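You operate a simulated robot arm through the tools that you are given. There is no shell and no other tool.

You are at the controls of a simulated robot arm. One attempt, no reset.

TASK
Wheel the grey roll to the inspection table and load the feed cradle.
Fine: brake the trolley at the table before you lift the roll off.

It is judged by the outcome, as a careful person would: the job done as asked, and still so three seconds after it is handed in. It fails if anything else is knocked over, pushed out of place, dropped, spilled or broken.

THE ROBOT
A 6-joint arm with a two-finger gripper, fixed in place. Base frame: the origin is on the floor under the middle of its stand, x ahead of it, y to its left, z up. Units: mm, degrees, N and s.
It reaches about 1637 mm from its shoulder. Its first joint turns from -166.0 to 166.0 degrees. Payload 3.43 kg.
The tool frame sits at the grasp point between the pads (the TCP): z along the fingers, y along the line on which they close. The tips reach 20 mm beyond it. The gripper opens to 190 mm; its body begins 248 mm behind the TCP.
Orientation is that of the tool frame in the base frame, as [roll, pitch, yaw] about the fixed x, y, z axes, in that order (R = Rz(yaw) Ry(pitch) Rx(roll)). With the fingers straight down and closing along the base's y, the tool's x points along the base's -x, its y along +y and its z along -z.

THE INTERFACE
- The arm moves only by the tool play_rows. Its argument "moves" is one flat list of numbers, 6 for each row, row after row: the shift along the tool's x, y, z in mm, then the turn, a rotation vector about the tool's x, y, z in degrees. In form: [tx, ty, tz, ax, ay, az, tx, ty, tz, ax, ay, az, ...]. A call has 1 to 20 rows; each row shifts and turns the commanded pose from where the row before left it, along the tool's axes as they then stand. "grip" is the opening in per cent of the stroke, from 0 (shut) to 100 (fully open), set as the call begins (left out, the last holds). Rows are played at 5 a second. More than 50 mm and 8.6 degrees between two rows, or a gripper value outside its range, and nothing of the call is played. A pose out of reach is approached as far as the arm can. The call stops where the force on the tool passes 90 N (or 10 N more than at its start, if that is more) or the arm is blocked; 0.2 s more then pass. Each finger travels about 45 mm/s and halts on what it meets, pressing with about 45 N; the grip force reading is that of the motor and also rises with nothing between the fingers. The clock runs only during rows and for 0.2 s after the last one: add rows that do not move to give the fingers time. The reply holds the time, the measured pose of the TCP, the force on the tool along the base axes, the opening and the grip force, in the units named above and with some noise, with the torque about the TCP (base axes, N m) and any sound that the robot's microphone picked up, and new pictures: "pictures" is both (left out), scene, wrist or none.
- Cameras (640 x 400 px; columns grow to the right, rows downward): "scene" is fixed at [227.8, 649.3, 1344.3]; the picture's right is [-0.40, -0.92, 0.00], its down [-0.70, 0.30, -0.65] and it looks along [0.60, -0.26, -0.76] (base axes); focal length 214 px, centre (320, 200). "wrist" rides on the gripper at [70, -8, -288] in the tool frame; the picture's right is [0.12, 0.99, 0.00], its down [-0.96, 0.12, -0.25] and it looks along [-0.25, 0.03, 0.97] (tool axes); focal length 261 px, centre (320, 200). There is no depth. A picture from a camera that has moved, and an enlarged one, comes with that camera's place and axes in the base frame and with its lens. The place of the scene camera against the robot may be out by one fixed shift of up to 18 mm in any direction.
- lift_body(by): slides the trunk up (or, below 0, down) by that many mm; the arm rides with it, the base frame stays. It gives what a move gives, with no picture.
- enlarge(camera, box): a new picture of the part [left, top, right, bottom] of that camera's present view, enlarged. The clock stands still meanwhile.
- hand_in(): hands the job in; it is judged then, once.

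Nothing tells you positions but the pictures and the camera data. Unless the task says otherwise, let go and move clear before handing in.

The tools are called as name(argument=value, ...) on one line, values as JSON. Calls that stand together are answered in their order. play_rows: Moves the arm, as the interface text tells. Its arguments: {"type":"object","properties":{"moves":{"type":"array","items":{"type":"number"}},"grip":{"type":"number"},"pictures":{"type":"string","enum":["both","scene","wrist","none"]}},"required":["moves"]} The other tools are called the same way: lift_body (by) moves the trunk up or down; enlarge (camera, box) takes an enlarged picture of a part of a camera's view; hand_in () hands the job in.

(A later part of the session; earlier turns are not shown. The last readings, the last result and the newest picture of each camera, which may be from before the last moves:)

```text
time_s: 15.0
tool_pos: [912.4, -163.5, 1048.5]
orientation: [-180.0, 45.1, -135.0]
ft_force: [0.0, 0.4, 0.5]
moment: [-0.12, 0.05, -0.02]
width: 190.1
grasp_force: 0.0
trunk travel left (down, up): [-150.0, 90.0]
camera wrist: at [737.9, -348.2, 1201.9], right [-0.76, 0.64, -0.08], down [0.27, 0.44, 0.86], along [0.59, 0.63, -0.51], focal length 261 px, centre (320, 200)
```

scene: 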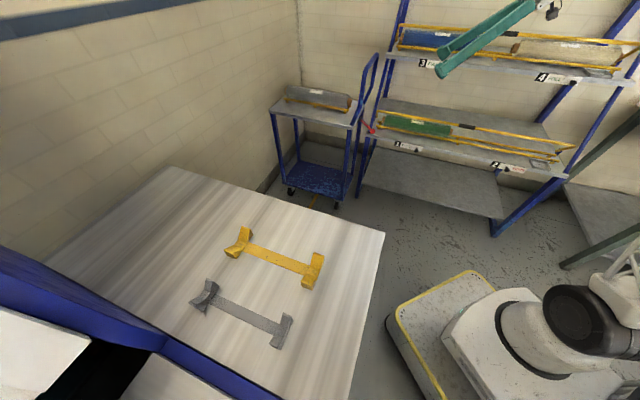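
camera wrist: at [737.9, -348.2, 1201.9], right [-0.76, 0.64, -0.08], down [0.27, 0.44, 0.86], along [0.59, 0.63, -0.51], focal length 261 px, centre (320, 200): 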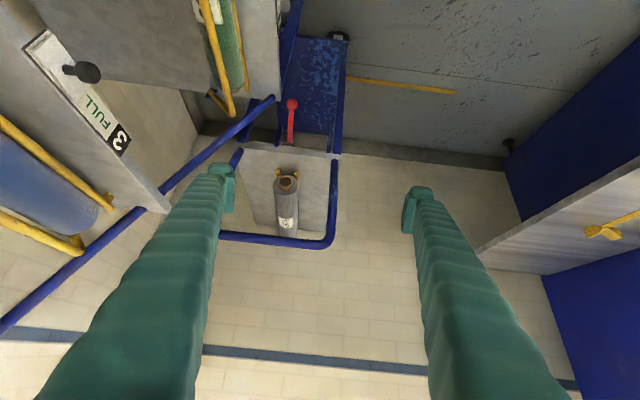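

enlarge(camera="wrist", box=[210, 80, 370, 260])

enlarge(camera="wrist", box=[250, 80, 350, 160])

enlarge(camera="wrist", box=[260, 150, 320, 240])

```text
2.22 times, centred on (290, 170) of wrist
camera zoom: at [737.9, -348.2, 1201.9], right [-0.76, 0.64, -0.08], down [0.27, 0.44, 0.86], along [0.59, 0.63, -0.51], focal length 579 px, centre (387, 267)
```

zoom: 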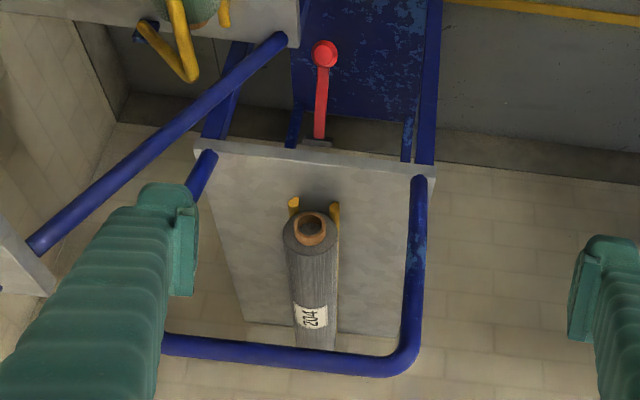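

```text
5.00 times, centred on (300, 120) of wrist
camera zoom: at [737.9, -348.2, 1201.9], right [-0.76, 0.64, -0.08], down [0.27, 0.44, 0.86], along [0.59, 0.63, -0.51], focal length 1303 px, centre (420, 600)
```

zoom: 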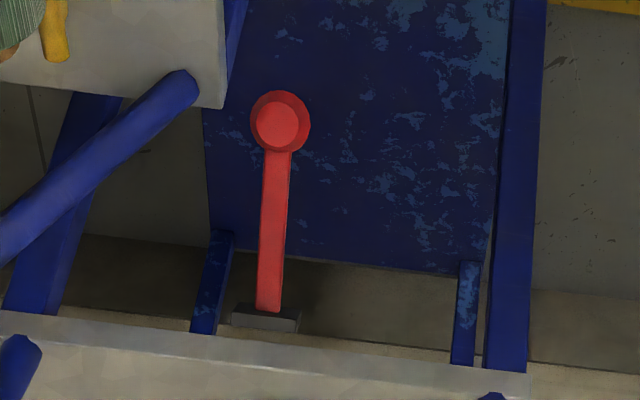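

```text
4.44 times, centred on (290, 195) of wrist
camera zoom: at [737.9, -348.2, 1201.9], right [-0.76, 0.64, -0.08], down [0.27, 0.44, 0.86], along [0.59, 0.63, -0.51], focal length 1158 px, centre (453, 222)
```

zoom: 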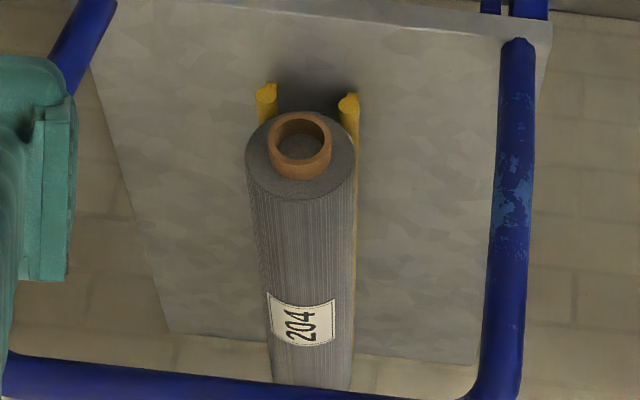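

Triangulating from the wrist views, in axes a = (x+y)/√2 and b = (x−y)/√2, the handle's front post is at about a=815, b=718 at z=900. The lever ball is at a=742, b=848, z=652, and the table edge is at b≈80. I'll level the gripper toward the post and come close for a check.

play_rows(grip=60, moves=[0, 0, 0, 0, -7.5, 0, 0, 0, 0, 0, -7.5, 0, 0, 0, 0, 0, -7.5, 0, 0, 0, 0, 0, -7.5, 0, 0, 0, 0, 0, -7.5, 0, 0, 0, 0, 0, -7.5, 0, 25, 7, 0, 0, 0, 0, 25, 7, 0, 0, 0, 0, 25, 7, 0, 0, 0, 0, 25, 7, 0, 0, 0, 0, 25, 7, 0, 0, 0, 0, 25, 7, 0, 0, 0, 0, 0, 0, 40, 0, 0, 0, 0, 0, 40, 0, 0, 0, 0, 0, 40, 0, 0, 0, 0, 0, 30, 0, 0, 0], pictures="both")

```text
time_s: 18.4
tool_pos: [987.8, -28.6, 897.5]
orientation: [47.9, 90.0, 92.9]
ft_force: [0.2, -1.4, 0.6]
moment: [-0.03, 0.02, 0.04]
width: 113.9
grasp_force: 0.0
trunk travel left (down, up): [-150.0, 90.0]
camera wrist: at [788.9, -237.5, 827.2], right [-0.7, 0.7, -0.12], down [-0.26, -0.09, 0.96], along [0.66, 0.71, 0.25], focal length 261 px, centre (320, 200)
```

scene: 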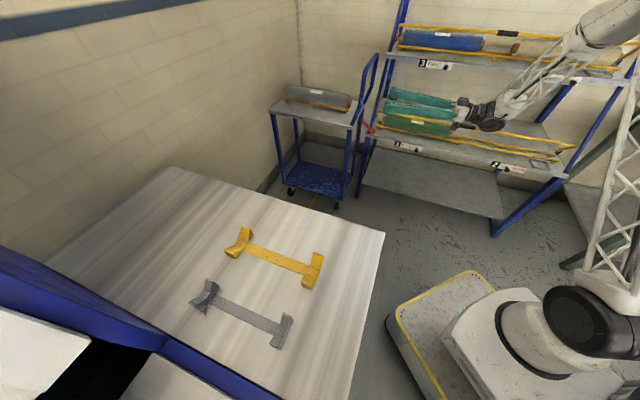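
wrist: 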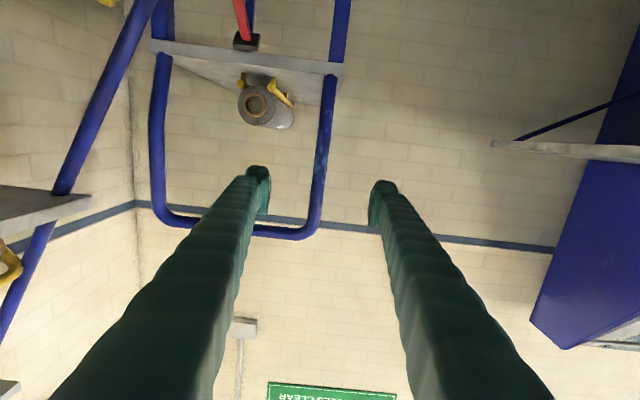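

The post is lined up between the fingertips. I'll advance around it and then close.

play_rows(moves=[0, 5, 30, 0, 0, 0, 0, 0, 40, 0, 0, 0, 0, 0, 40, 0, 0, 0, 0, 0, 15, 0, 0, 0, 0, 0, 9, 0, 0, 0], pictures="both")

```text
time_s: 19.6
tool_pos: [1079.4, 69.4, 898.9]
orientation: [53.0, 90.0, 98.0]
ft_force: [0.4, -0.2, -0.3]
moment: [-0.01, 0.03, 0.0]
width: 114.1
grasp_force: 0.1
trunk travel left (down, up): [-150.0, 90.0]
camera wrist: at [881.0, -139.5, 828.4], right [-0.7, 0.7, -0.12], down [-0.26, -0.09, 0.96], along [0.66, 0.71, 0.25], focal length 261 px, centre (320, 200)
```

scene: 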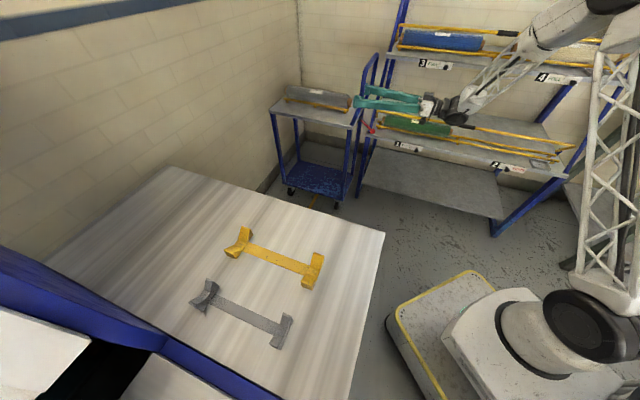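
wrist: 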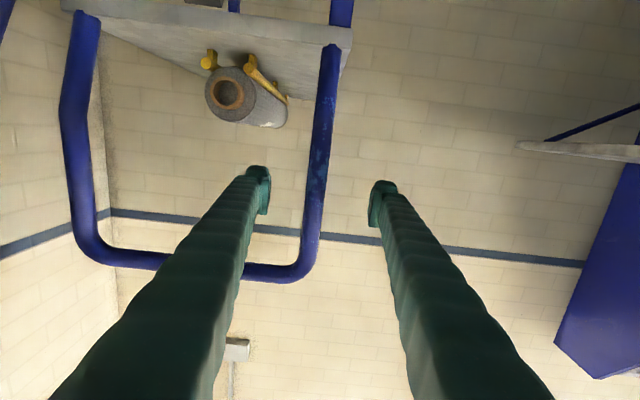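

enlarge(camera="scene", box=[340, 50, 440, 150])

enlarge(camera="wrist", box=[240, 130, 400, 230])

```text
4.00 times, centred on (390, 100) of scene
camera zoom: at [227.8, 649.3, 1344.3], right [-0.4, -0.92, 0.0], down [-0.7, 0.3, -0.65], along [0.6, -0.26, -0.76], focal length 858 px, centre (40, 600)
```

zoom: 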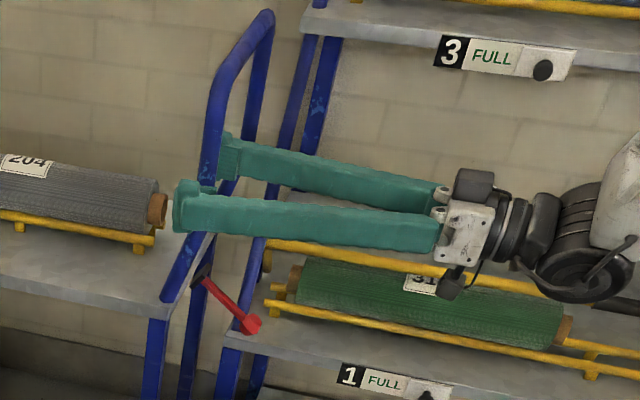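

```text
4.00 times, centred on (320, 180) of wrist
camera zoom: at [881.0, -139.5, 828.4], right [-0.7, 0.7, -0.12], down [-0.26, -0.09, 0.96], along [0.66, 0.71, 0.25], focal length 1043 px, centre (320, 280)
```

zoom: 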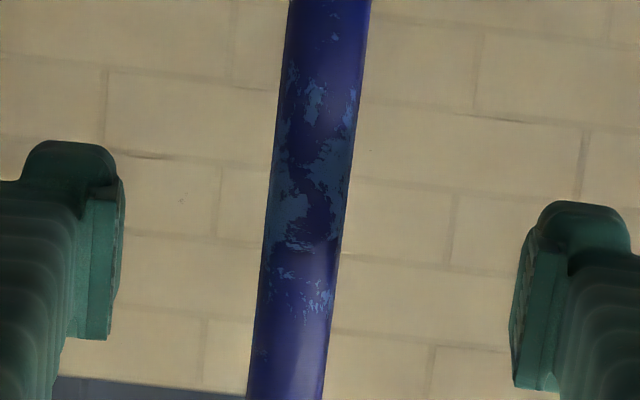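

The post lies between the pads, so I'll close on it.

play_rows(grip=0, moves=[0, 0, 0, 0, 0, 0, 0, 0, 0, 0, 0, 0, 0, 0, 0, 0, 0, 0, 0, 0, 0, 0, 0, 0, 0, 0, 0, 0, 0, 0, 0, 0, 0, 0, 0, 0, 0, 0, 0, 0, 0, 0], pictures="wrist")

```text
time_s: 21.2
tool_pos: [1082.7, 64.7, 899.2]
orientation: [52.3, 89.9, 96.9]
ft_force: [53.3, -31.9, 6.3]
moment: [-0.06, 1.04, 0.09]
width: 18.1
grasp_force: 42.4
trunk travel left (down, up): [-150.0, 90.0]
camera wrist: at [882.7, -143.3, 827.9], right [-0.7, 0.71, -0.12], down [-0.26, -0.09, 0.96], along [0.67, 0.7, 0.25], focal length 261 px, centre (320, 200)
```

wrist: 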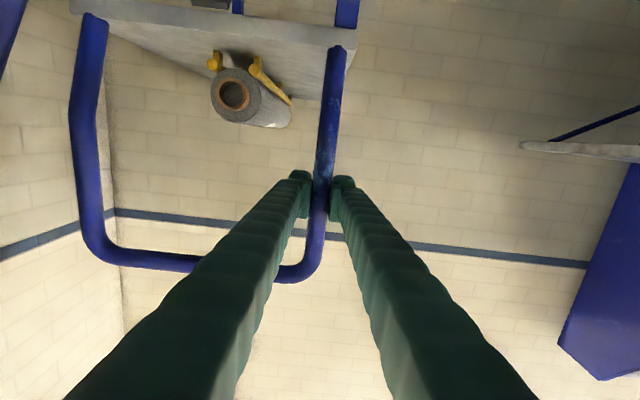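

I have the post, with about 60 N of sideways load from a small offset. I'll relieve that first, then test gently whether the trolley rolls.

play_rows(moves=[0, -3, 0, 0, 0, 0, 0, -3, 0, 0, 0, 0, 0, 0, 0, 0, 0, 0], pictures="none")

```text
time_s: 22.0
tool_pos: [1082.5, 65.3, 898.6]
orientation: [45.6, 89.9, 90.7]
ft_force: [-2.2, -34.9, 5.2]
moment: [0.55, 0.43, 0.0]
width: 17.7
grasp_force: 44.8
trunk travel left (down, up): [-150.0, 90.0]
```

play_rows(moves=[0, 3, 0, 0, 0, 0, 0, 4, 0, 0, 0, 0, 0, 5, 0, 0, 0, 0], pictures="both")

```text
time_s: 22.8
tool_pos: [1082.7, 67.0, 898.9]
orientation: [38.2, 89.8, 82.5]
ft_force: [27.8, -54.8, -7.0]
moment: [0.3, 0.68, -0.05]
width: 17.9
grasp_force: 44.8
trunk travel left (down, up): [-150.0, 90.0]
stopped in row 3: the force on the tool passed its limit at 97 N (the readings are from after the stop); the commanded pose is now the measured one
camera wrist: at [881.8, -139.9, 827.3], right [-0.69, 0.71, -0.12], down [-0.26, -0.09, 0.96], along [0.67, 0.7, 0.25], focal length 261 px, centre (320, 200)
```

scene: 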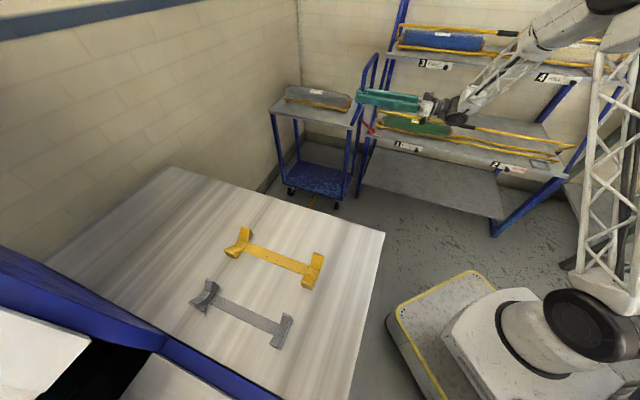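
wrist: 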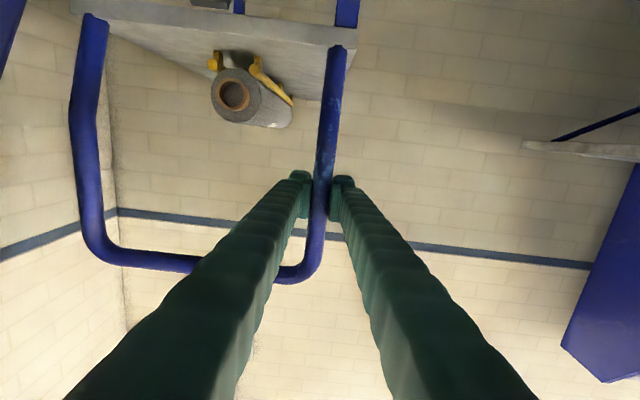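

The trolley did not move even at 97 N, so its brake is on now, with the lever down. I'll let go of the post, back off, and lift the lever to release it.

play_rows(grip=60, moves=[0, 0, 0, 0, 0, 0, 0, 0, 0, 0, 0, 0, 0, 0, 0, 0, 0, 0, 0, 0, 0, 0, 0, 0, 0, 0, 0, 0, 0, 0, 0, 0, -20, 0, 0, 0, 0, 0, -40, 0, 0, 0, 0, 0, -40, 0, 0, 0, 0, 0, -40, 0, 0, 0], pictures="wrist")

```text
time_s: 24.8
tool_pos: [983.2, -20.4, 897.9]
orientation: [-24.8, 90.0, 20.1]
ft_force: [0.0, 0.6, -0.3]
moment: [0.01, -0.03, -0.06]
width: 114.0
grasp_force: 0.0
trunk travel left (down, up): [-150.0, 90.0]
camera wrist: at [784.1, -229.8, 826.7], right [-0.7, 0.7, -0.12], down [-0.26, -0.09, 0.96], along [0.66, 0.71, 0.25], focal length 261 px, centre (320, 200)
```

wrist: 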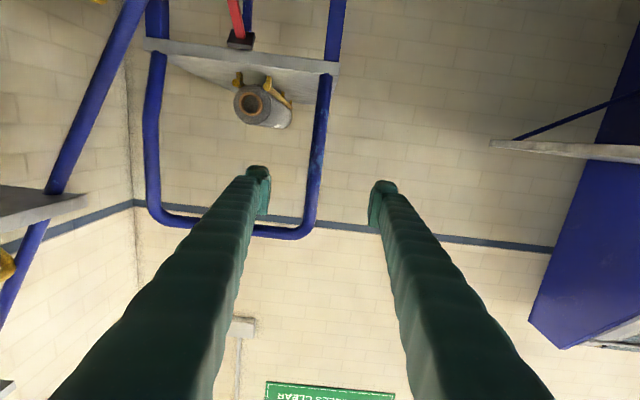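

Backed off. I'll swing the gripper to point from the front toward the lever, close it, and view the lever from that side.

play_rows(grip=0, moves=[0, 0, 0, 8.2, 0, 0, 0, 0, 0, 8.2, 0, 0, 0, 0, 0, 8.2, 0, 0, 0, 0, 0, 8.2, 0, 0, 0, 0, 0, 8.2, 0, 0, 0, 0, 0, 8.2, 0, 0, 0, 0, 0, 8.2, 0, 0, 0, 0, 0, 8.2, 0, 0, 0, 0, 0, 8.2, 0, 0, 0, 0, 0, 8.2, 0, 0, 0, 0, 0, 8, 0, 0, 40, 8, -20, 0, 0, 0, 40, 8, -20, 0, 0, 0, 40, 8, -20, 0, 0, 0], pictures="both")

```text
time_s: 27.8
tool_pos: [936.7, -17.8, 845.6]
orientation: [102.3, 83.1, 109.7]
ft_force: [0.6, 0.6, 0.4]
moment: [0.01, 0.08, -0.03]
width: 0.0
grasp_force: 34.1
out of reach, approached as far as the arm can: row 4, 5, 6, 7, 8, 9, 10, 11, 12, 13, 14
trunk travel left (down, up): [-150.0, 90.0]
camera wrist: at [649.7, -55.9, 780.6], right [-0.13, 0.99, 0.0], down [-0.22, -0.03, 0.97], along [0.97, 0.13, 0.22], focal length 261 px, centre (320, 200)
```

scene: 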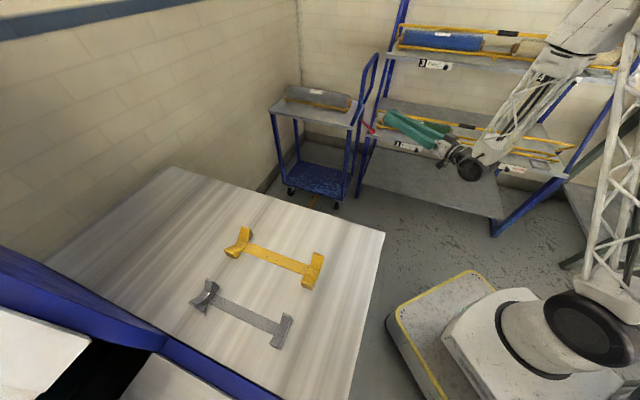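
wrist: 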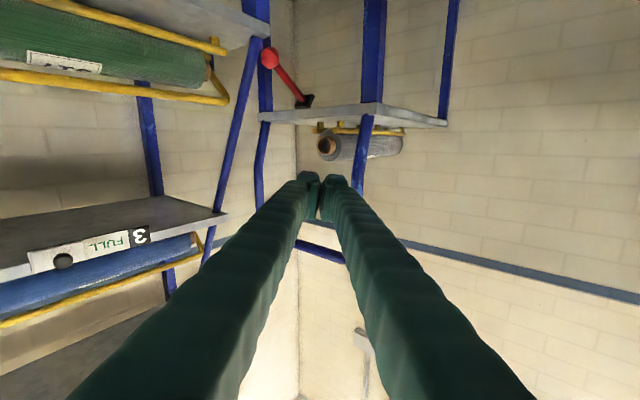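

The swing passed through a spot too close to the arm's own base. I'll check where the commanded pose stands before correcting.

play_rows(moves=[0, 0, 0, 0, 0, 0], pictures="none")

```text
time_s: 28.1
tool_pos: [938.5, -17.5, 843.4]
orientation: [102.6, 83.2, 109.9]
ft_force: [-0.1, -0.4, -0.1]
moment: [0.02, 0.01, 0.0]
width: 0.1
grasp_force: 33.8
trunk travel left (down, up): [-150.0, 90.0]
```

The pose was simply taken as reached. I'll move outward first, then finish turning toward the shelf direction.

play_rows(moves=[0, 0, 35, 0, 0, 0, 0, 0, 35, 0, 0, 0, 0, 0, 0, 7.5, 0, 0, 0, 0, 0, 7.5, 0, 0, 0, 0, 0, 7.5, 0, 0, 0, 0, 0, 7.5, 0, 0, 0, 0, 0, 7.5, 0, 0, 0, 0, 0, 7.5, 0, 0, 0, 0, 0, 7.5, 0, 0], pictures="wrist")

```text
time_s: 30.1
tool_pos: [1008.4, -16.4, 840.7]
orientation: [102.9, 83.3, 110.8]
ft_force: [-0.1, -0.6, -0.9]
moment: [0.0, 0.0, 0.01]
width: 0.0
grasp_force: 34.1
out of reach, approached as far as the arm can: row 2, 3, 4, 5, 6, 7, 8, 9
trunk travel left (down, up): [-150.0, 90.0]
camera wrist: at [720.7, -57.2, 777.8], right [-0.14, 0.99, 0.0], down [-0.22, -0.03, 0.98], along [0.97, 0.14, 0.22], focal length 261 px, centre (320, 200)
```

wrist: 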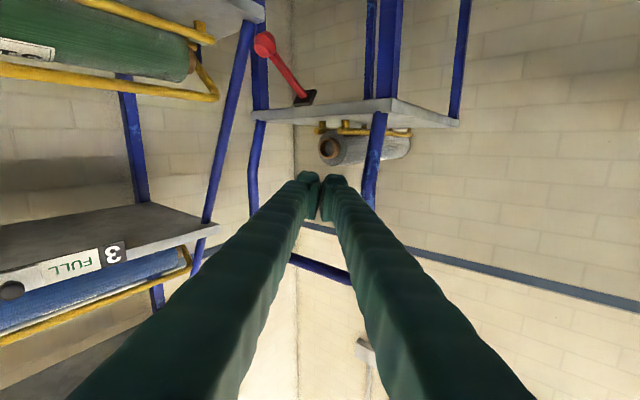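

It's a wrist limit, but pointing straight ahead (between the two directions) is fine and keeps the gripper well clear of the shelf. I'll lower to just in front of and below the lever.

play_rows(moves=[38, -16, -4.3, 0, 0, 0, 38, -16, -4.3, 0, 0, 0, 38, -16, -4.3, 0, 0, 0, 38, -16, -4.3, 0, 0, 0, 38, -16, -4.3, 0, 0, 0, 37, -15, -4.3, 0, 0, 0], pictures="both")

```text
time_s: 31.6
tool_pos: [1041.9, -95.3, 653.3]
orientation: [102.6, 80.8, 110.6]
ft_force: [-0.6, 0.3, 0.0]
moment: [-0.04, 0.21, -0.07]
width: 0.1
grasp_force: 34.3
out of reach, approached as far as the arm can: row 2, 3, 4, 5, 6
trunk travel left (down, up): [-150.0, 90.0]
camera wrist: at [753.4, -133.5, 592.2], right [-0.14, 0.99, 0.04], down [-0.21, -0.07, 0.98], along [0.97, 0.13, 0.21], focal length 261 px, centre (320, 200)
```

scene: 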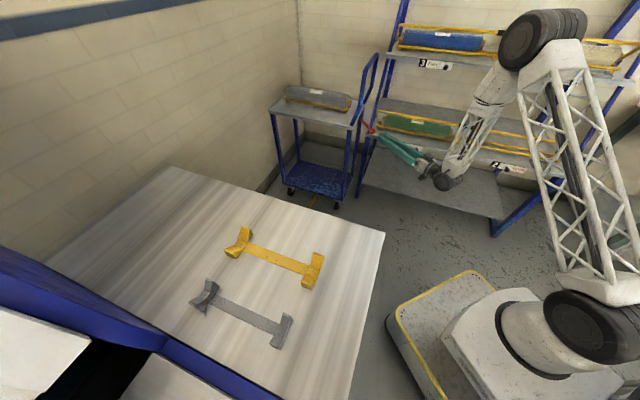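
wrist: 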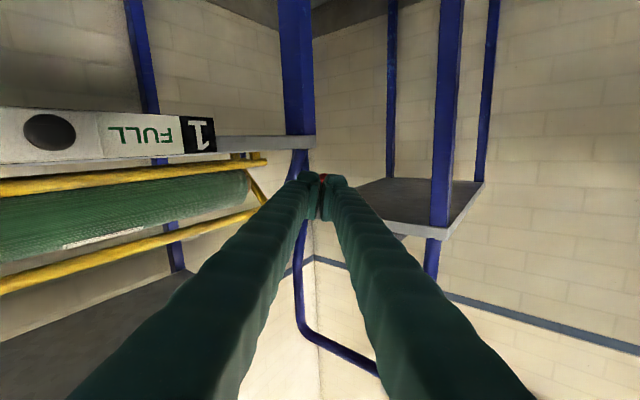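

The folded elbow and wrist can't get lower here. I'll raise the tool a bit and lower the trunk, so the forearm comes in flatter.

play_rows(moves=[-35, 0, 0, 0, 0, 0, -35, 0, 0, 0, 0, 0, -35, 0, 0, 0, 0, 0], pictures="none")

lift_body(by=-100)

```text
time_s: 32.4
tool_pos: [1053.9, -108.5, 760.4]
orientation: [103.7, 83.1, 111.5]
ft_force: [0.8, -0.6, -0.6]
moment: [0.03, -0.15, 0.03]
width: 0.1
grasp_force: 34.4
out of reach, approached as far as the arm can: row 1
trunk travel left (down, up): [-150.0, 90.0]
```

```text
time_s: 33.7
tool_pos: [1052.6, -107.9, 661.8]
orientation: [102.8, 83.2, 110.8]
ft_force: [0.0, 0.3, -0.2]
moment: [0.01, -0.01, 0.0]
width: 0.0
grasp_force: 34.3
trunk travel left (down, up): [-50.0, 190.0]
```

play_rows(moves=[30, 11, 2, 0, 0, 0, 30, 11, 2, 0, 0, 0], pictures="both")

```text
time_s: 34.3
tool_pos: [1054.4, -78.8, 604.7]
orientation: [102.8, 82.5, 110.8]
ft_force: [-0.6, -0.3, 1.1]
moment: [0.0, 0.07, 0.01]
width: 0.0
grasp_force: 34.1
trunk travel left (down, up): [-50.0, 190.0]
camera wrist: at [766.4, -118.6, 541.6], right [-0.14, 0.99, 0.01], down [-0.22, -0.04, 0.98], along [0.97, 0.14, 0.22], focal length 261 px, centre (320, 200)
```

scene: 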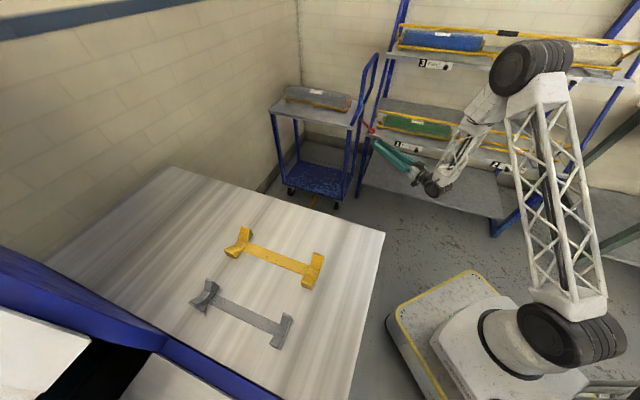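
wrist: 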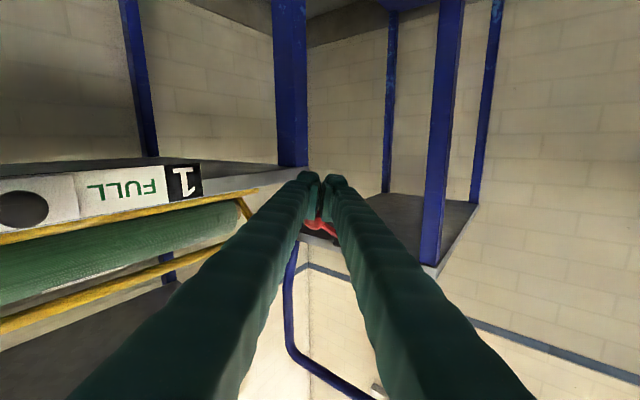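

enlarge(camera="scene", box=[340, 90, 440, 190])

enlarge(camera="wrist", box=[270, 150, 370, 250])

```text
4.00 times, centred on (390, 140) of scene
camera zoom: at [227.8, 649.3, 1344.3], right [-0.4, -0.92, 0.0], down [-0.7, 0.3, -0.65], along [0.6, -0.26, -0.76], focal length 858 px, centre (40, 440)
```

zoom: 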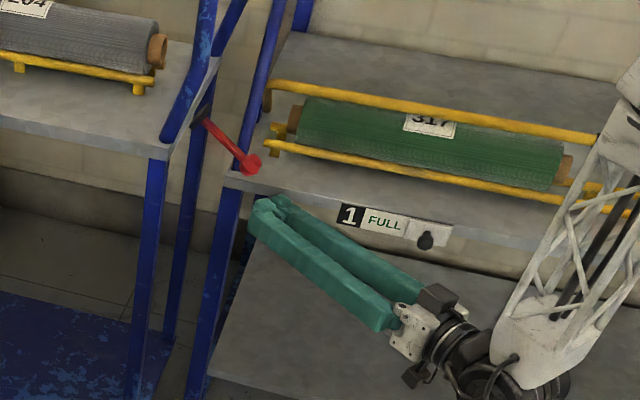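

```text
4.00 times, centred on (320, 200) of wrist
camera zoom: at [766.4, -118.6, 541.6], right [-0.14, 0.99, 0.01], down [-0.22, -0.04, 0.98], along [0.97, 0.14, 0.22], focal length 1043 px, centre (320, 200)
```

zoom: 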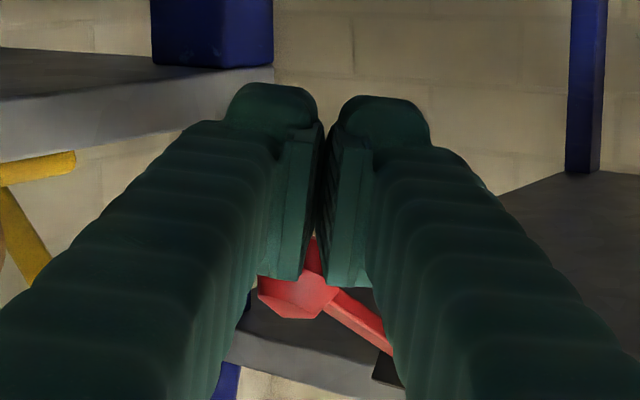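

The ball reads at about (1124, -75, 654), and the closed fingertips are just below and in front of it. I'll slide them under the ball.

play_rows(moves=[7, -1, 0, 0, 0, 0, 0, -1, 22, 0, 0, 0, 0, -1, 22, 0, 0, 0, 0, -1, 22, 0, 0, 0], pictures="both")

enlarge(camera="scene", box=[340, 90, 420, 160])

enlarge(camera="wrist", box=[270, 150, 370, 250])

```text
time_s: 35.3
tool_pos: [1122.6, -73.8, 597.1]
orientation: [103.2, 83.2, 111.1]
ft_force: [-0.8, 0.6, 0.8]
moment: [0.01, 0.05, -0.01]
width: 0.0
grasp_force: 34.0
out of reach, approached as far as the arm can: row 1
trunk travel left (down, up): [-50.0, 190.0]
camera wrist: at [834.2, -114.8, 533.5], right [-0.14, 0.99, 0.0], down [-0.22, -0.03, 0.98], along [0.97, 0.14, 0.22], focal length 261 px, centre (320, 200)
```

scene: 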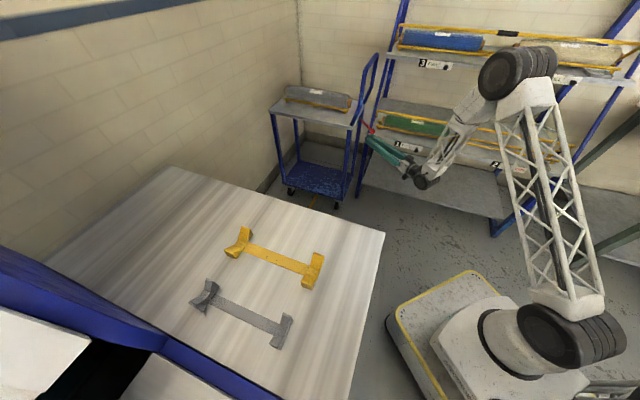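
wrist: 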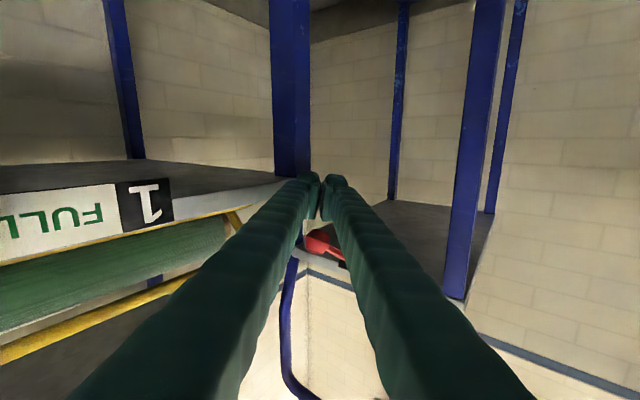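

```text
5.71 times, centred on (380, 125) of scene
camera zoom: at [227.8, 649.3, 1344.3], right [-0.4, -0.92, 0.0], down [-0.7, 0.3, -0.65], along [0.6, -0.26, -0.76], focal length 1226 px, centre (-23, 629)
```

zoom: 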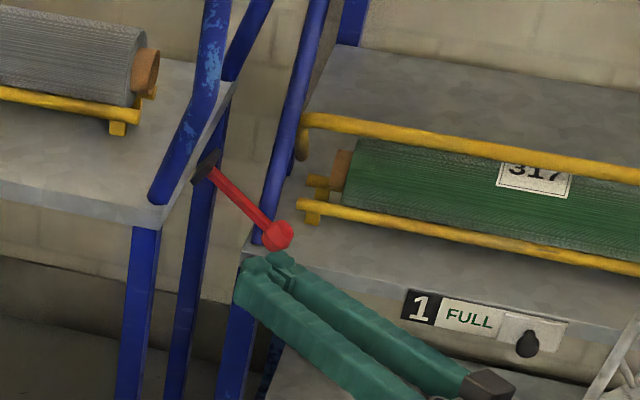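

```text
4.00 times, centred on (320, 200) of wrist
camera zoom: at [834.2, -114.8, 533.5], right [-0.14, 0.99, 0.0], down [-0.22, -0.03, 0.98], along [0.97, 0.14, 0.22], focal length 1043 px, centre (320, 200)
```

zoom: 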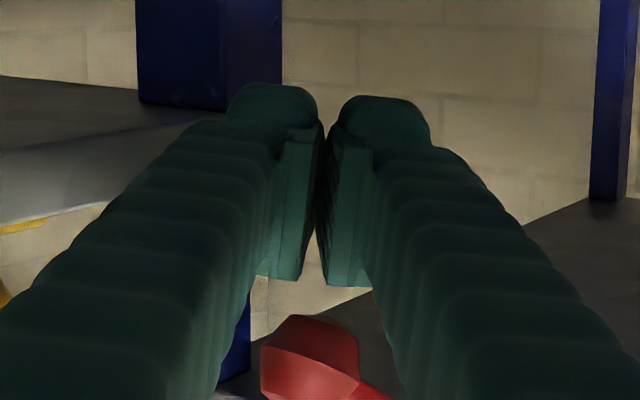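

The fingertips are under the ball. I'll lift gently and watch the force.

play_rows(moves=[-10, 1.2, -0.3, 0, 0, 0, -10, 1.2, -0.3, 0, 0, 0, -10, 1.2, -0.3, 0, 0, 0, -10, 1.2, -0.3, 0, 0, 0], pictures="both")

enlarge(camera="scene", box=[340, 90, 420, 160])

```text
time_s: 36.3
tool_pos: [1121.9, -74.7, 639.5]
orientation: [102.9, 83.3, 110.9]
ft_force: [0.1, -1.2, -2.3]
moment: [0.02, 0.0, -0.02]
width: 0.0
grasp_force: 34.1
trunk travel left (down, up): [-50.0, 190.0]
camera wrist: at [834.3, -114.5, 575.3], right [-0.14, 0.99, 0.0], down [-0.22, -0.03, 0.98], along [0.97, 0.14, 0.22], focal length 261 px, centre (320, 200)
```

scene: 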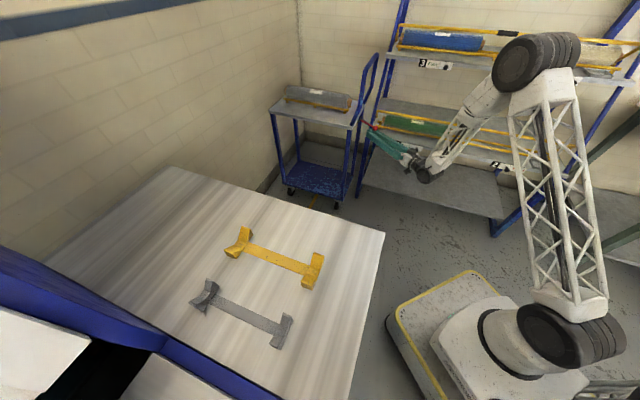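
wrist: 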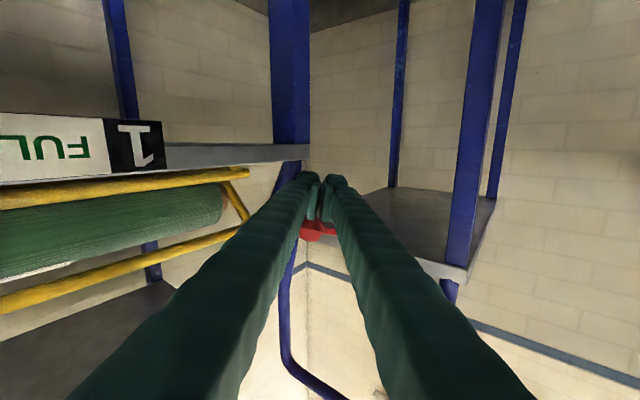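

```text
5.71 times, centred on (380, 125) of scene
camera zoom: at [227.8, 649.3, 1344.3], right [-0.4, -0.92, 0.0], down [-0.7, 0.3, -0.65], along [0.6, -0.26, -0.76], focal length 1226 px, centre (-23, 629)
```

zoom: 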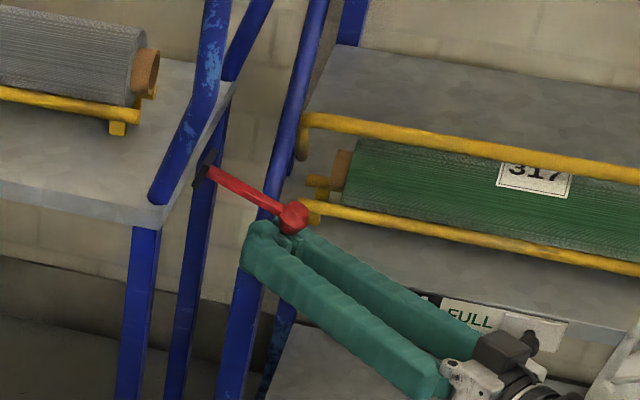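

The lever rises freely, so I'll continue lifting it.

play_rows(moves=[-10, 1.2, -0.3, 0, 0, 0, -10, 1.2, -0.3, 0, 0, 0, -10, 1.2, -0.3, 0, 0, 0, -10, 1.2, -0.3, 0, 0, 0, -10, 1.2, -0.3, 0, 0, 0, -10, 1.2, -0.3, 0, 0, 0], pictures="both")

enlarge(camera="scene", box=[340, 90, 420, 160])

```text
time_s: 37.7
tool_pos: [1122.7, -76.0, 698.6]
orientation: [102.8, 83.2, 110.7]
ft_force: [0.0, -0.2, 0.2]
moment: [0.02, -0.05, 0.01]
width: 0.0
grasp_force: 34.4
trunk travel left (down, up): [-50.0, 190.0]
camera wrist: at [833.9, -115.8, 635.0], right [-0.14, 0.99, 0.0], down [-0.22, -0.03, 0.97], along [0.97, 0.14, 0.22], focal length 261 px, centre (320, 200)
```

scene: 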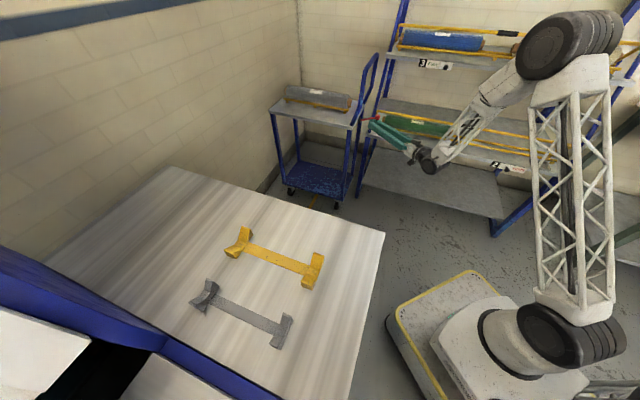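
wrist: 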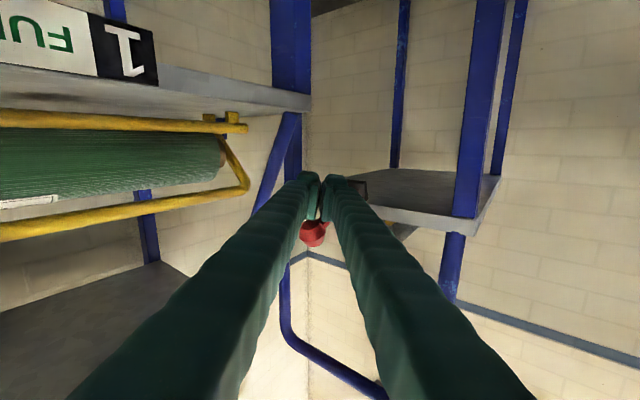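

```text
5.71 times, centred on (380, 125) of scene
camera zoom: at [227.8, 649.3, 1344.3], right [-0.4, -0.92, 0.0], down [-0.7, 0.3, -0.65], along [0.6, -0.26, -0.76], focal length 1226 px, centre (-23, 629)
```

zoom: 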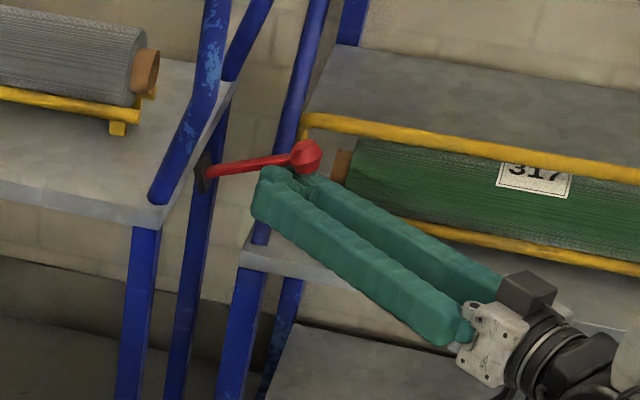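

play_rows(moves=[-7, 0.8, -0.2, 0, 0, 0, -7, 0.8, -0.2, 0, 0, 0, -7, 0.8, -0.2, 0, 0, 0], pictures="wrist")

enlarge(camera="scene", box=[340, 90, 420, 160])

enlarge(camera="wrist", box=[270, 150, 370, 250])

```text
time_s: 38.5
tool_pos: [1121.2, -73.7, 718.0]
orientation: [103.9, 83.1, 111.8]
ft_force: [-2.8, -1.8, -8.9]
moment: [-0.09, 0.0, 0.0]
width: 0.0
grasp_force: 34.5
trunk travel left (down, up): [-50.0, 190.0]
camera wrist: at [833.2, -115.0, 655.5], right [-0.14, 0.99, 0.0], down [-0.22, -0.03, 0.98], along [0.97, 0.14, 0.22], focal length 261 px, centre (320, 200)
```

wrist: 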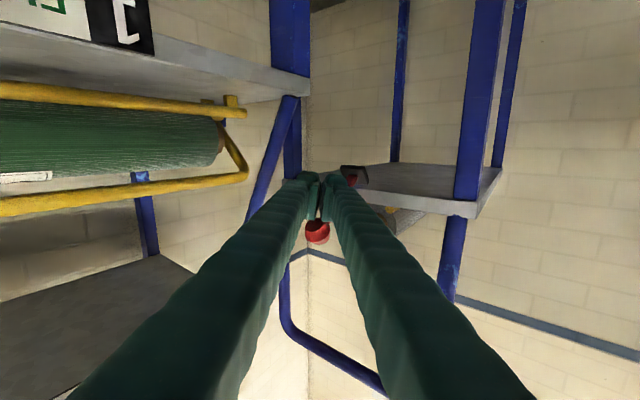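

```text
5.71 times, centred on (380, 125) of scene
camera zoom: at [227.8, 649.3, 1344.3], right [-0.4, -0.92, 0.0], down [-0.7, 0.3, -0.65], along [0.6, -0.26, -0.76], focal length 1226 px, centre (-23, 629)
```

zoom: 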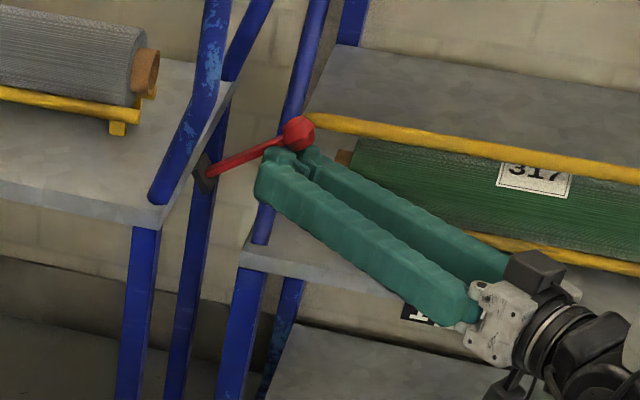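

```text
4.00 times, centred on (320, 200) of wrist
camera zoom: at [833.2, -115.0, 655.5], right [-0.14, 0.99, 0.0], down [-0.22, -0.03, 0.98], along [0.97, 0.14, 0.22], focal length 1043 px, centre (320, 200)
```

zoom: 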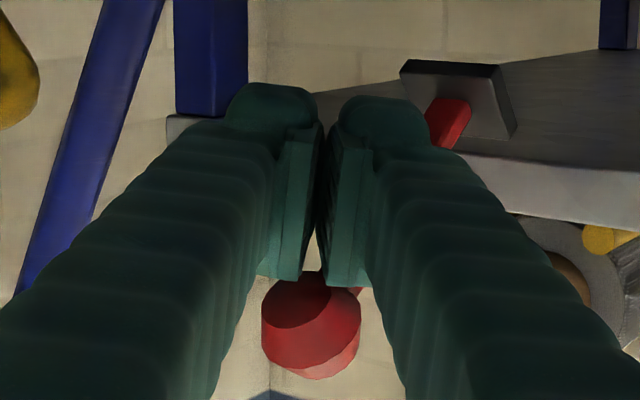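

play_rows(moves=[-5, 0.6, -0.1, 0, 0, 0], pictures="none")

enlarge(camera="scene", box=[340, 90, 420, 160])

```text
time_s: 38.9
tool_pos: [1121.6, -74.4, 719.6]
orientation: [106.2, 83.0, 114.0]
ft_force: [-10.7, -3.7, -33.3]
moment: [-0.41, 0.15, 0.21]
width: 0.1
grasp_force: 34.3
trunk travel left (down, up): [-50.0, 190.0]
```

```text
5.71 times, centred on (380, 125) of scene
camera zoom: at [227.8, 649.3, 1344.3], right [-0.4, -0.92, 0.0], down [-0.7, 0.3, -0.65], along [0.6, -0.26, -0.76], focal length 1226 px, centre (-23, 629)
```

zoom: 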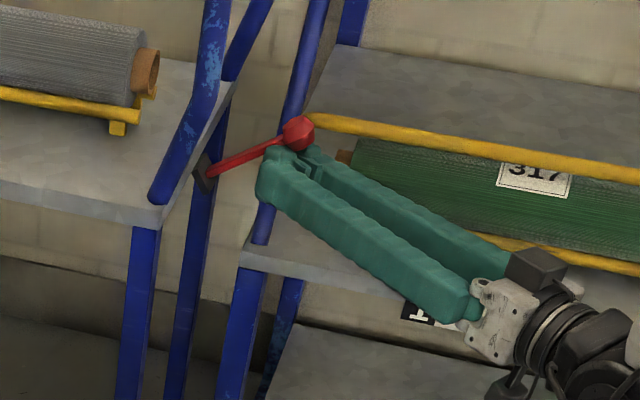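

The lever is at its upper stop. I'll drop away from it, back out, and see whether it stays up.

play_rows(moves=[7, -0.8, 0, 0, 0, 0, 13, -1.5, 0, 0, 0, 0, 15, -1.7, 0, 0, 0, 0, 0, 0, -35, 0, 0, 0, 0, 0, -40, 0, 0, 0, 0, 0, -40, 0, 0, 0], pictures="both")

enlarge(camera="scene", box=[340, 90, 420, 160])

```text
time_s: 40.3
tool_pos: [1007.1, -89.3, 693.2]
orientation: [103.1, 83.2, 111.0]
ft_force: [-0.1, 0.9, 0.2]
moment: [0.04, -0.08, -0.07]
width: 0.0
grasp_force: 33.7
trunk travel left (down, up): [-50.0, 190.0]
camera wrist: at [719.7, -130.6, 629.3], right [-0.14, 0.99, 0.0], down [-0.22, -0.03, 0.98], along [0.97, 0.14, 0.22], focal length 261 px, centre (320, 200)
```

scene: 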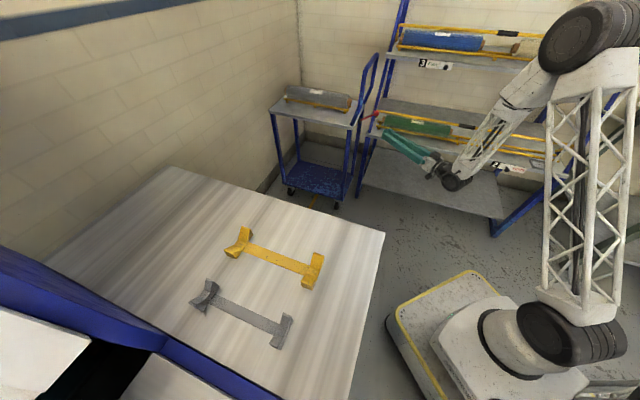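
wrist: 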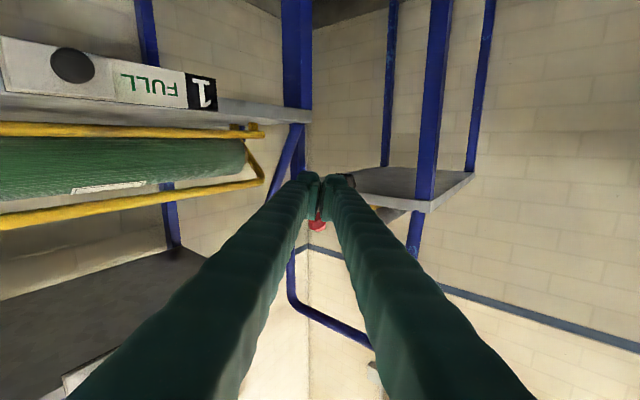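

```text
5.71 times, centred on (380, 125) of scene
camera zoom: at [227.8, 649.3, 1344.3], right [-0.4, -0.92, 0.0], down [-0.7, 0.3, -0.65], along [0.6, -0.26, -0.76], focal length 1226 px, centre (-23, 629)
```

zoom: 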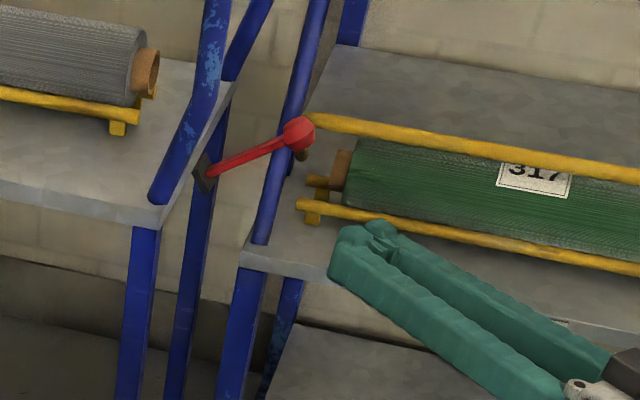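

The lever stays up. Next I'll raise the arm and reorient it to point toward the post, 45° downward, for a pull along the whole path.

play_rows(grip=50, moves=[-45, 5, -1, 0, 0, 0, -45, 5, -1, 0, 0, 0, -45, 5, -1, 0, 0, 0, -45, 5, -1, 0, 0, 0, -45, 5, -1, 0, 0, 0, -45, 5, -1, 0, 0, 0, 0, 0, 0, -7.5, 0, 0, 0, 0, 0, -7.5, 0, 0, 0, 0, 0, -7.5, 0, 0, 0, 0, 0, -7.5, 0, 0, 0, 0, 0, -7.5, 0, 0, 0, 0, 0, 0, 7.5, 0, 0, 0, 0, 0, 7.5, 0, 0, 0, 0, 0, 7.5, 0, 0, 0, 0, 0, 7.5, 0, 0, 0, 0, 0, 7.5, 0, 0, 0, 0, 0, 7.5, 0], pictures="both")

```text
time_s: 43.9
tool_pos: [1006.6, -91.4, 964.8]
orientation: [170.9, 47.4, -141.3]
ft_force: [0.4, -0.6, 1.0]
moment: [0.04, -0.01, 0.02]
width: 95.3
grasp_force: 0.0
trunk travel left (down, up): [-50.0, 190.0]
camera wrist: at [841.3, -294.4, 1103.6], right [-0.77, 0.64, 0.02], down [0.31, 0.34, 0.89], along [0.56, 0.69, -0.46], focal length 261 px, centre (320, 200)
```

scene: 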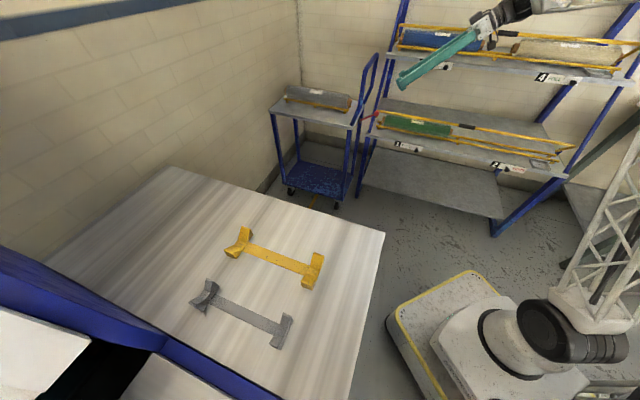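
wrist: 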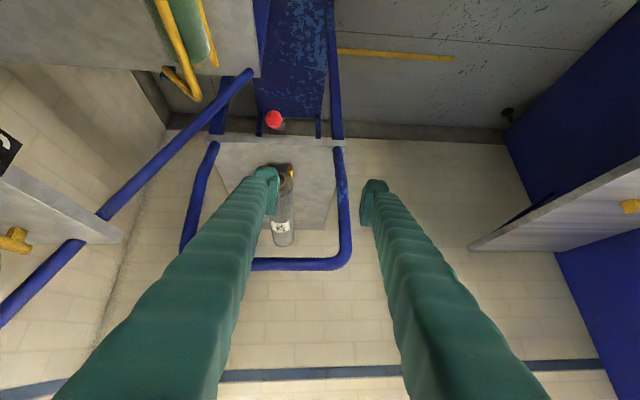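

play_rows(moves=[0, 0, 0, 4.54, 2.73, -4.15, -26, 28, 18, 0, 0, 0, -26, 29, 18, 0, 0, 0, 0, 0, 0, 0, 0, 0], pictures="wrist")

```text
time_s: 44.9
tool_pos: [1011.2, -5.4, 974.6]
orientation: [-179.9, 45.1, -134.9]
ft_force: [0.2, -1.2, 0.3]
moment: [-0.01, -0.03, -0.03]
width: 95.0
grasp_force: 0.1
trunk travel left (down, up): [-50.0, 190.0]
camera wrist: at [837.8, -191.2, 1127.2], right [-0.76, 0.64, -0.08], down [0.27, 0.44, 0.86], along [0.59, 0.63, -0.51], focal length 261 px, centre (320, 200)
```

wrist: 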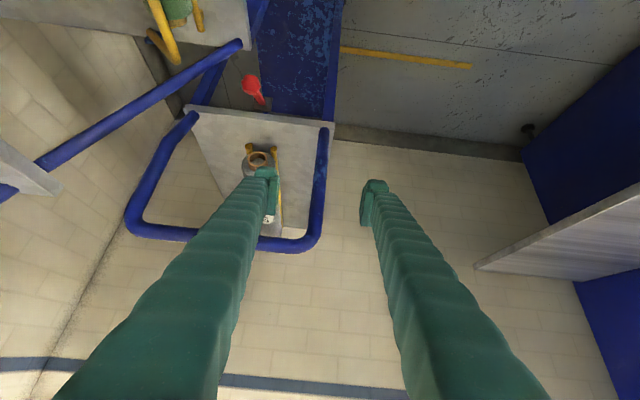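

Well aligned. Moving in to straddle the post.

play_rows(moves=[0, -0.7, 40, 0, 0, 0, 0, 0, 40, 0, 0, 0, 0, 0, 40, 0, 0, 0, 0, 0, 18, 0, 0, 0, 0, 0, 9, 0, 0, 0], pictures="both")

enlarge(camera="wrist", box=[240, 130, 400, 230])

enlarge(camera="scene", box=[320, 50, 420, 150])

```text
time_s: 46.1
tool_pos: [1084.1, 65.2, 873.4]
orientation: [179.9, 45.1, -134.9]
ft_force: [-0.6, 0.2, -0.3]
moment: [-0.02, -0.04, -0.01]
width: 94.9
grasp_force: 0.1
trunk travel left (down, up): [-50.0, 190.0]
camera wrist: at [910.9, -119.7, 1025.2], right [-0.76, 0.64, -0.08], down [0.27, 0.44, 0.86], along [0.58, 0.63, -0.51], focal length 261 px, centre (320, 200)
```

scene: 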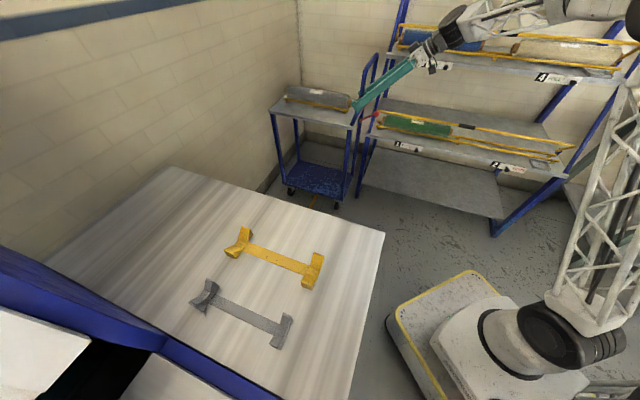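
wrist: 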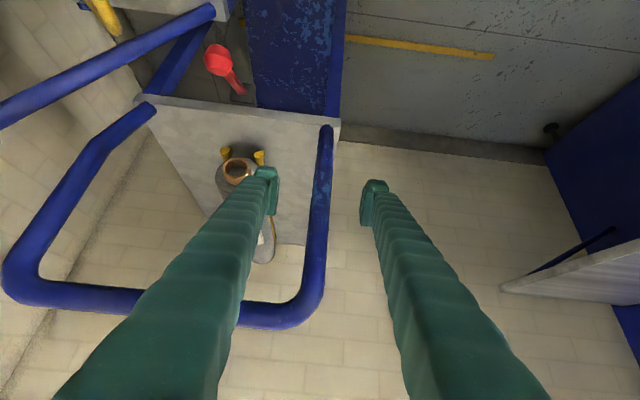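

```text
4.00 times, centred on (320, 180) of wrist
camera zoom: at [910.9, -119.7, 1025.2], right [-0.76, 0.64, -0.08], down [0.27, 0.44, 0.86], along [0.58, 0.63, -0.51], focal length 1043 px, centre (320, 280)
```

zoom: 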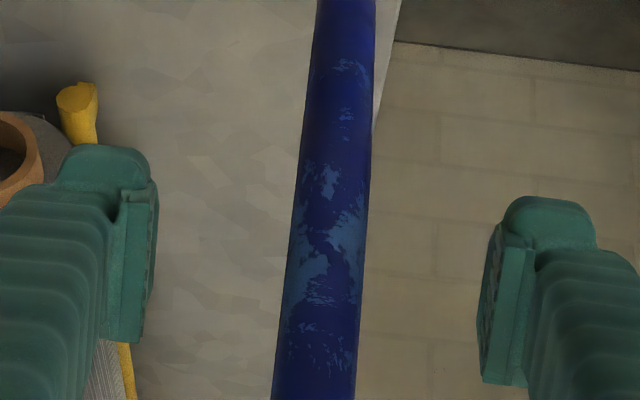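

```text
4.00 times, centred on (370, 100) of scene
camera zoom: at [227.8, 649.3, 1344.3], right [-0.4, -0.92, 0.0], down [-0.7, 0.3, -0.65], along [0.6, -0.26, -0.76], focal length 858 px, centre (120, 600)
```

zoom: 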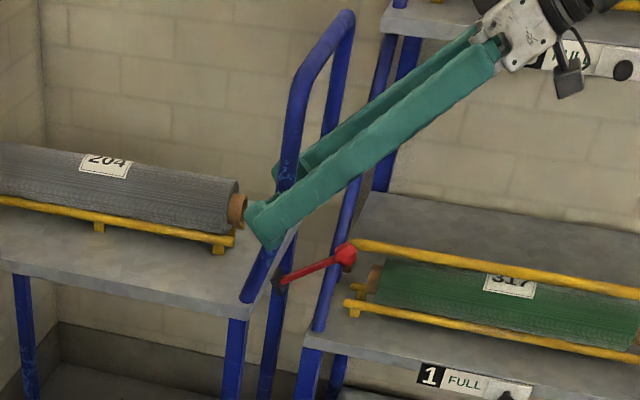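

play_rows(grip=0, moves=[0, 1, 0, 0, 0, 0, 0, 0.5, 0, 0, 0, 0, 0, 0, 0, 0, 0, 0, 0, 0, 0, 0, 0, 0, 0, 0, 0, 0, 0, 0, 0, 0, 0, 0, 0, 0], pictures="none")

```text
time_s: 47.5
tool_pos: [1083.2, 66.7, 872.3]
orientation: [179.9, 45.1, -134.9]
ft_force: [5.1, -1.1, -0.6]
moment: [0.03, -0.07, 0.03]
width: 20.5
grasp_force: 44.7
trunk travel left (down, up): [-50.0, 190.0]
```

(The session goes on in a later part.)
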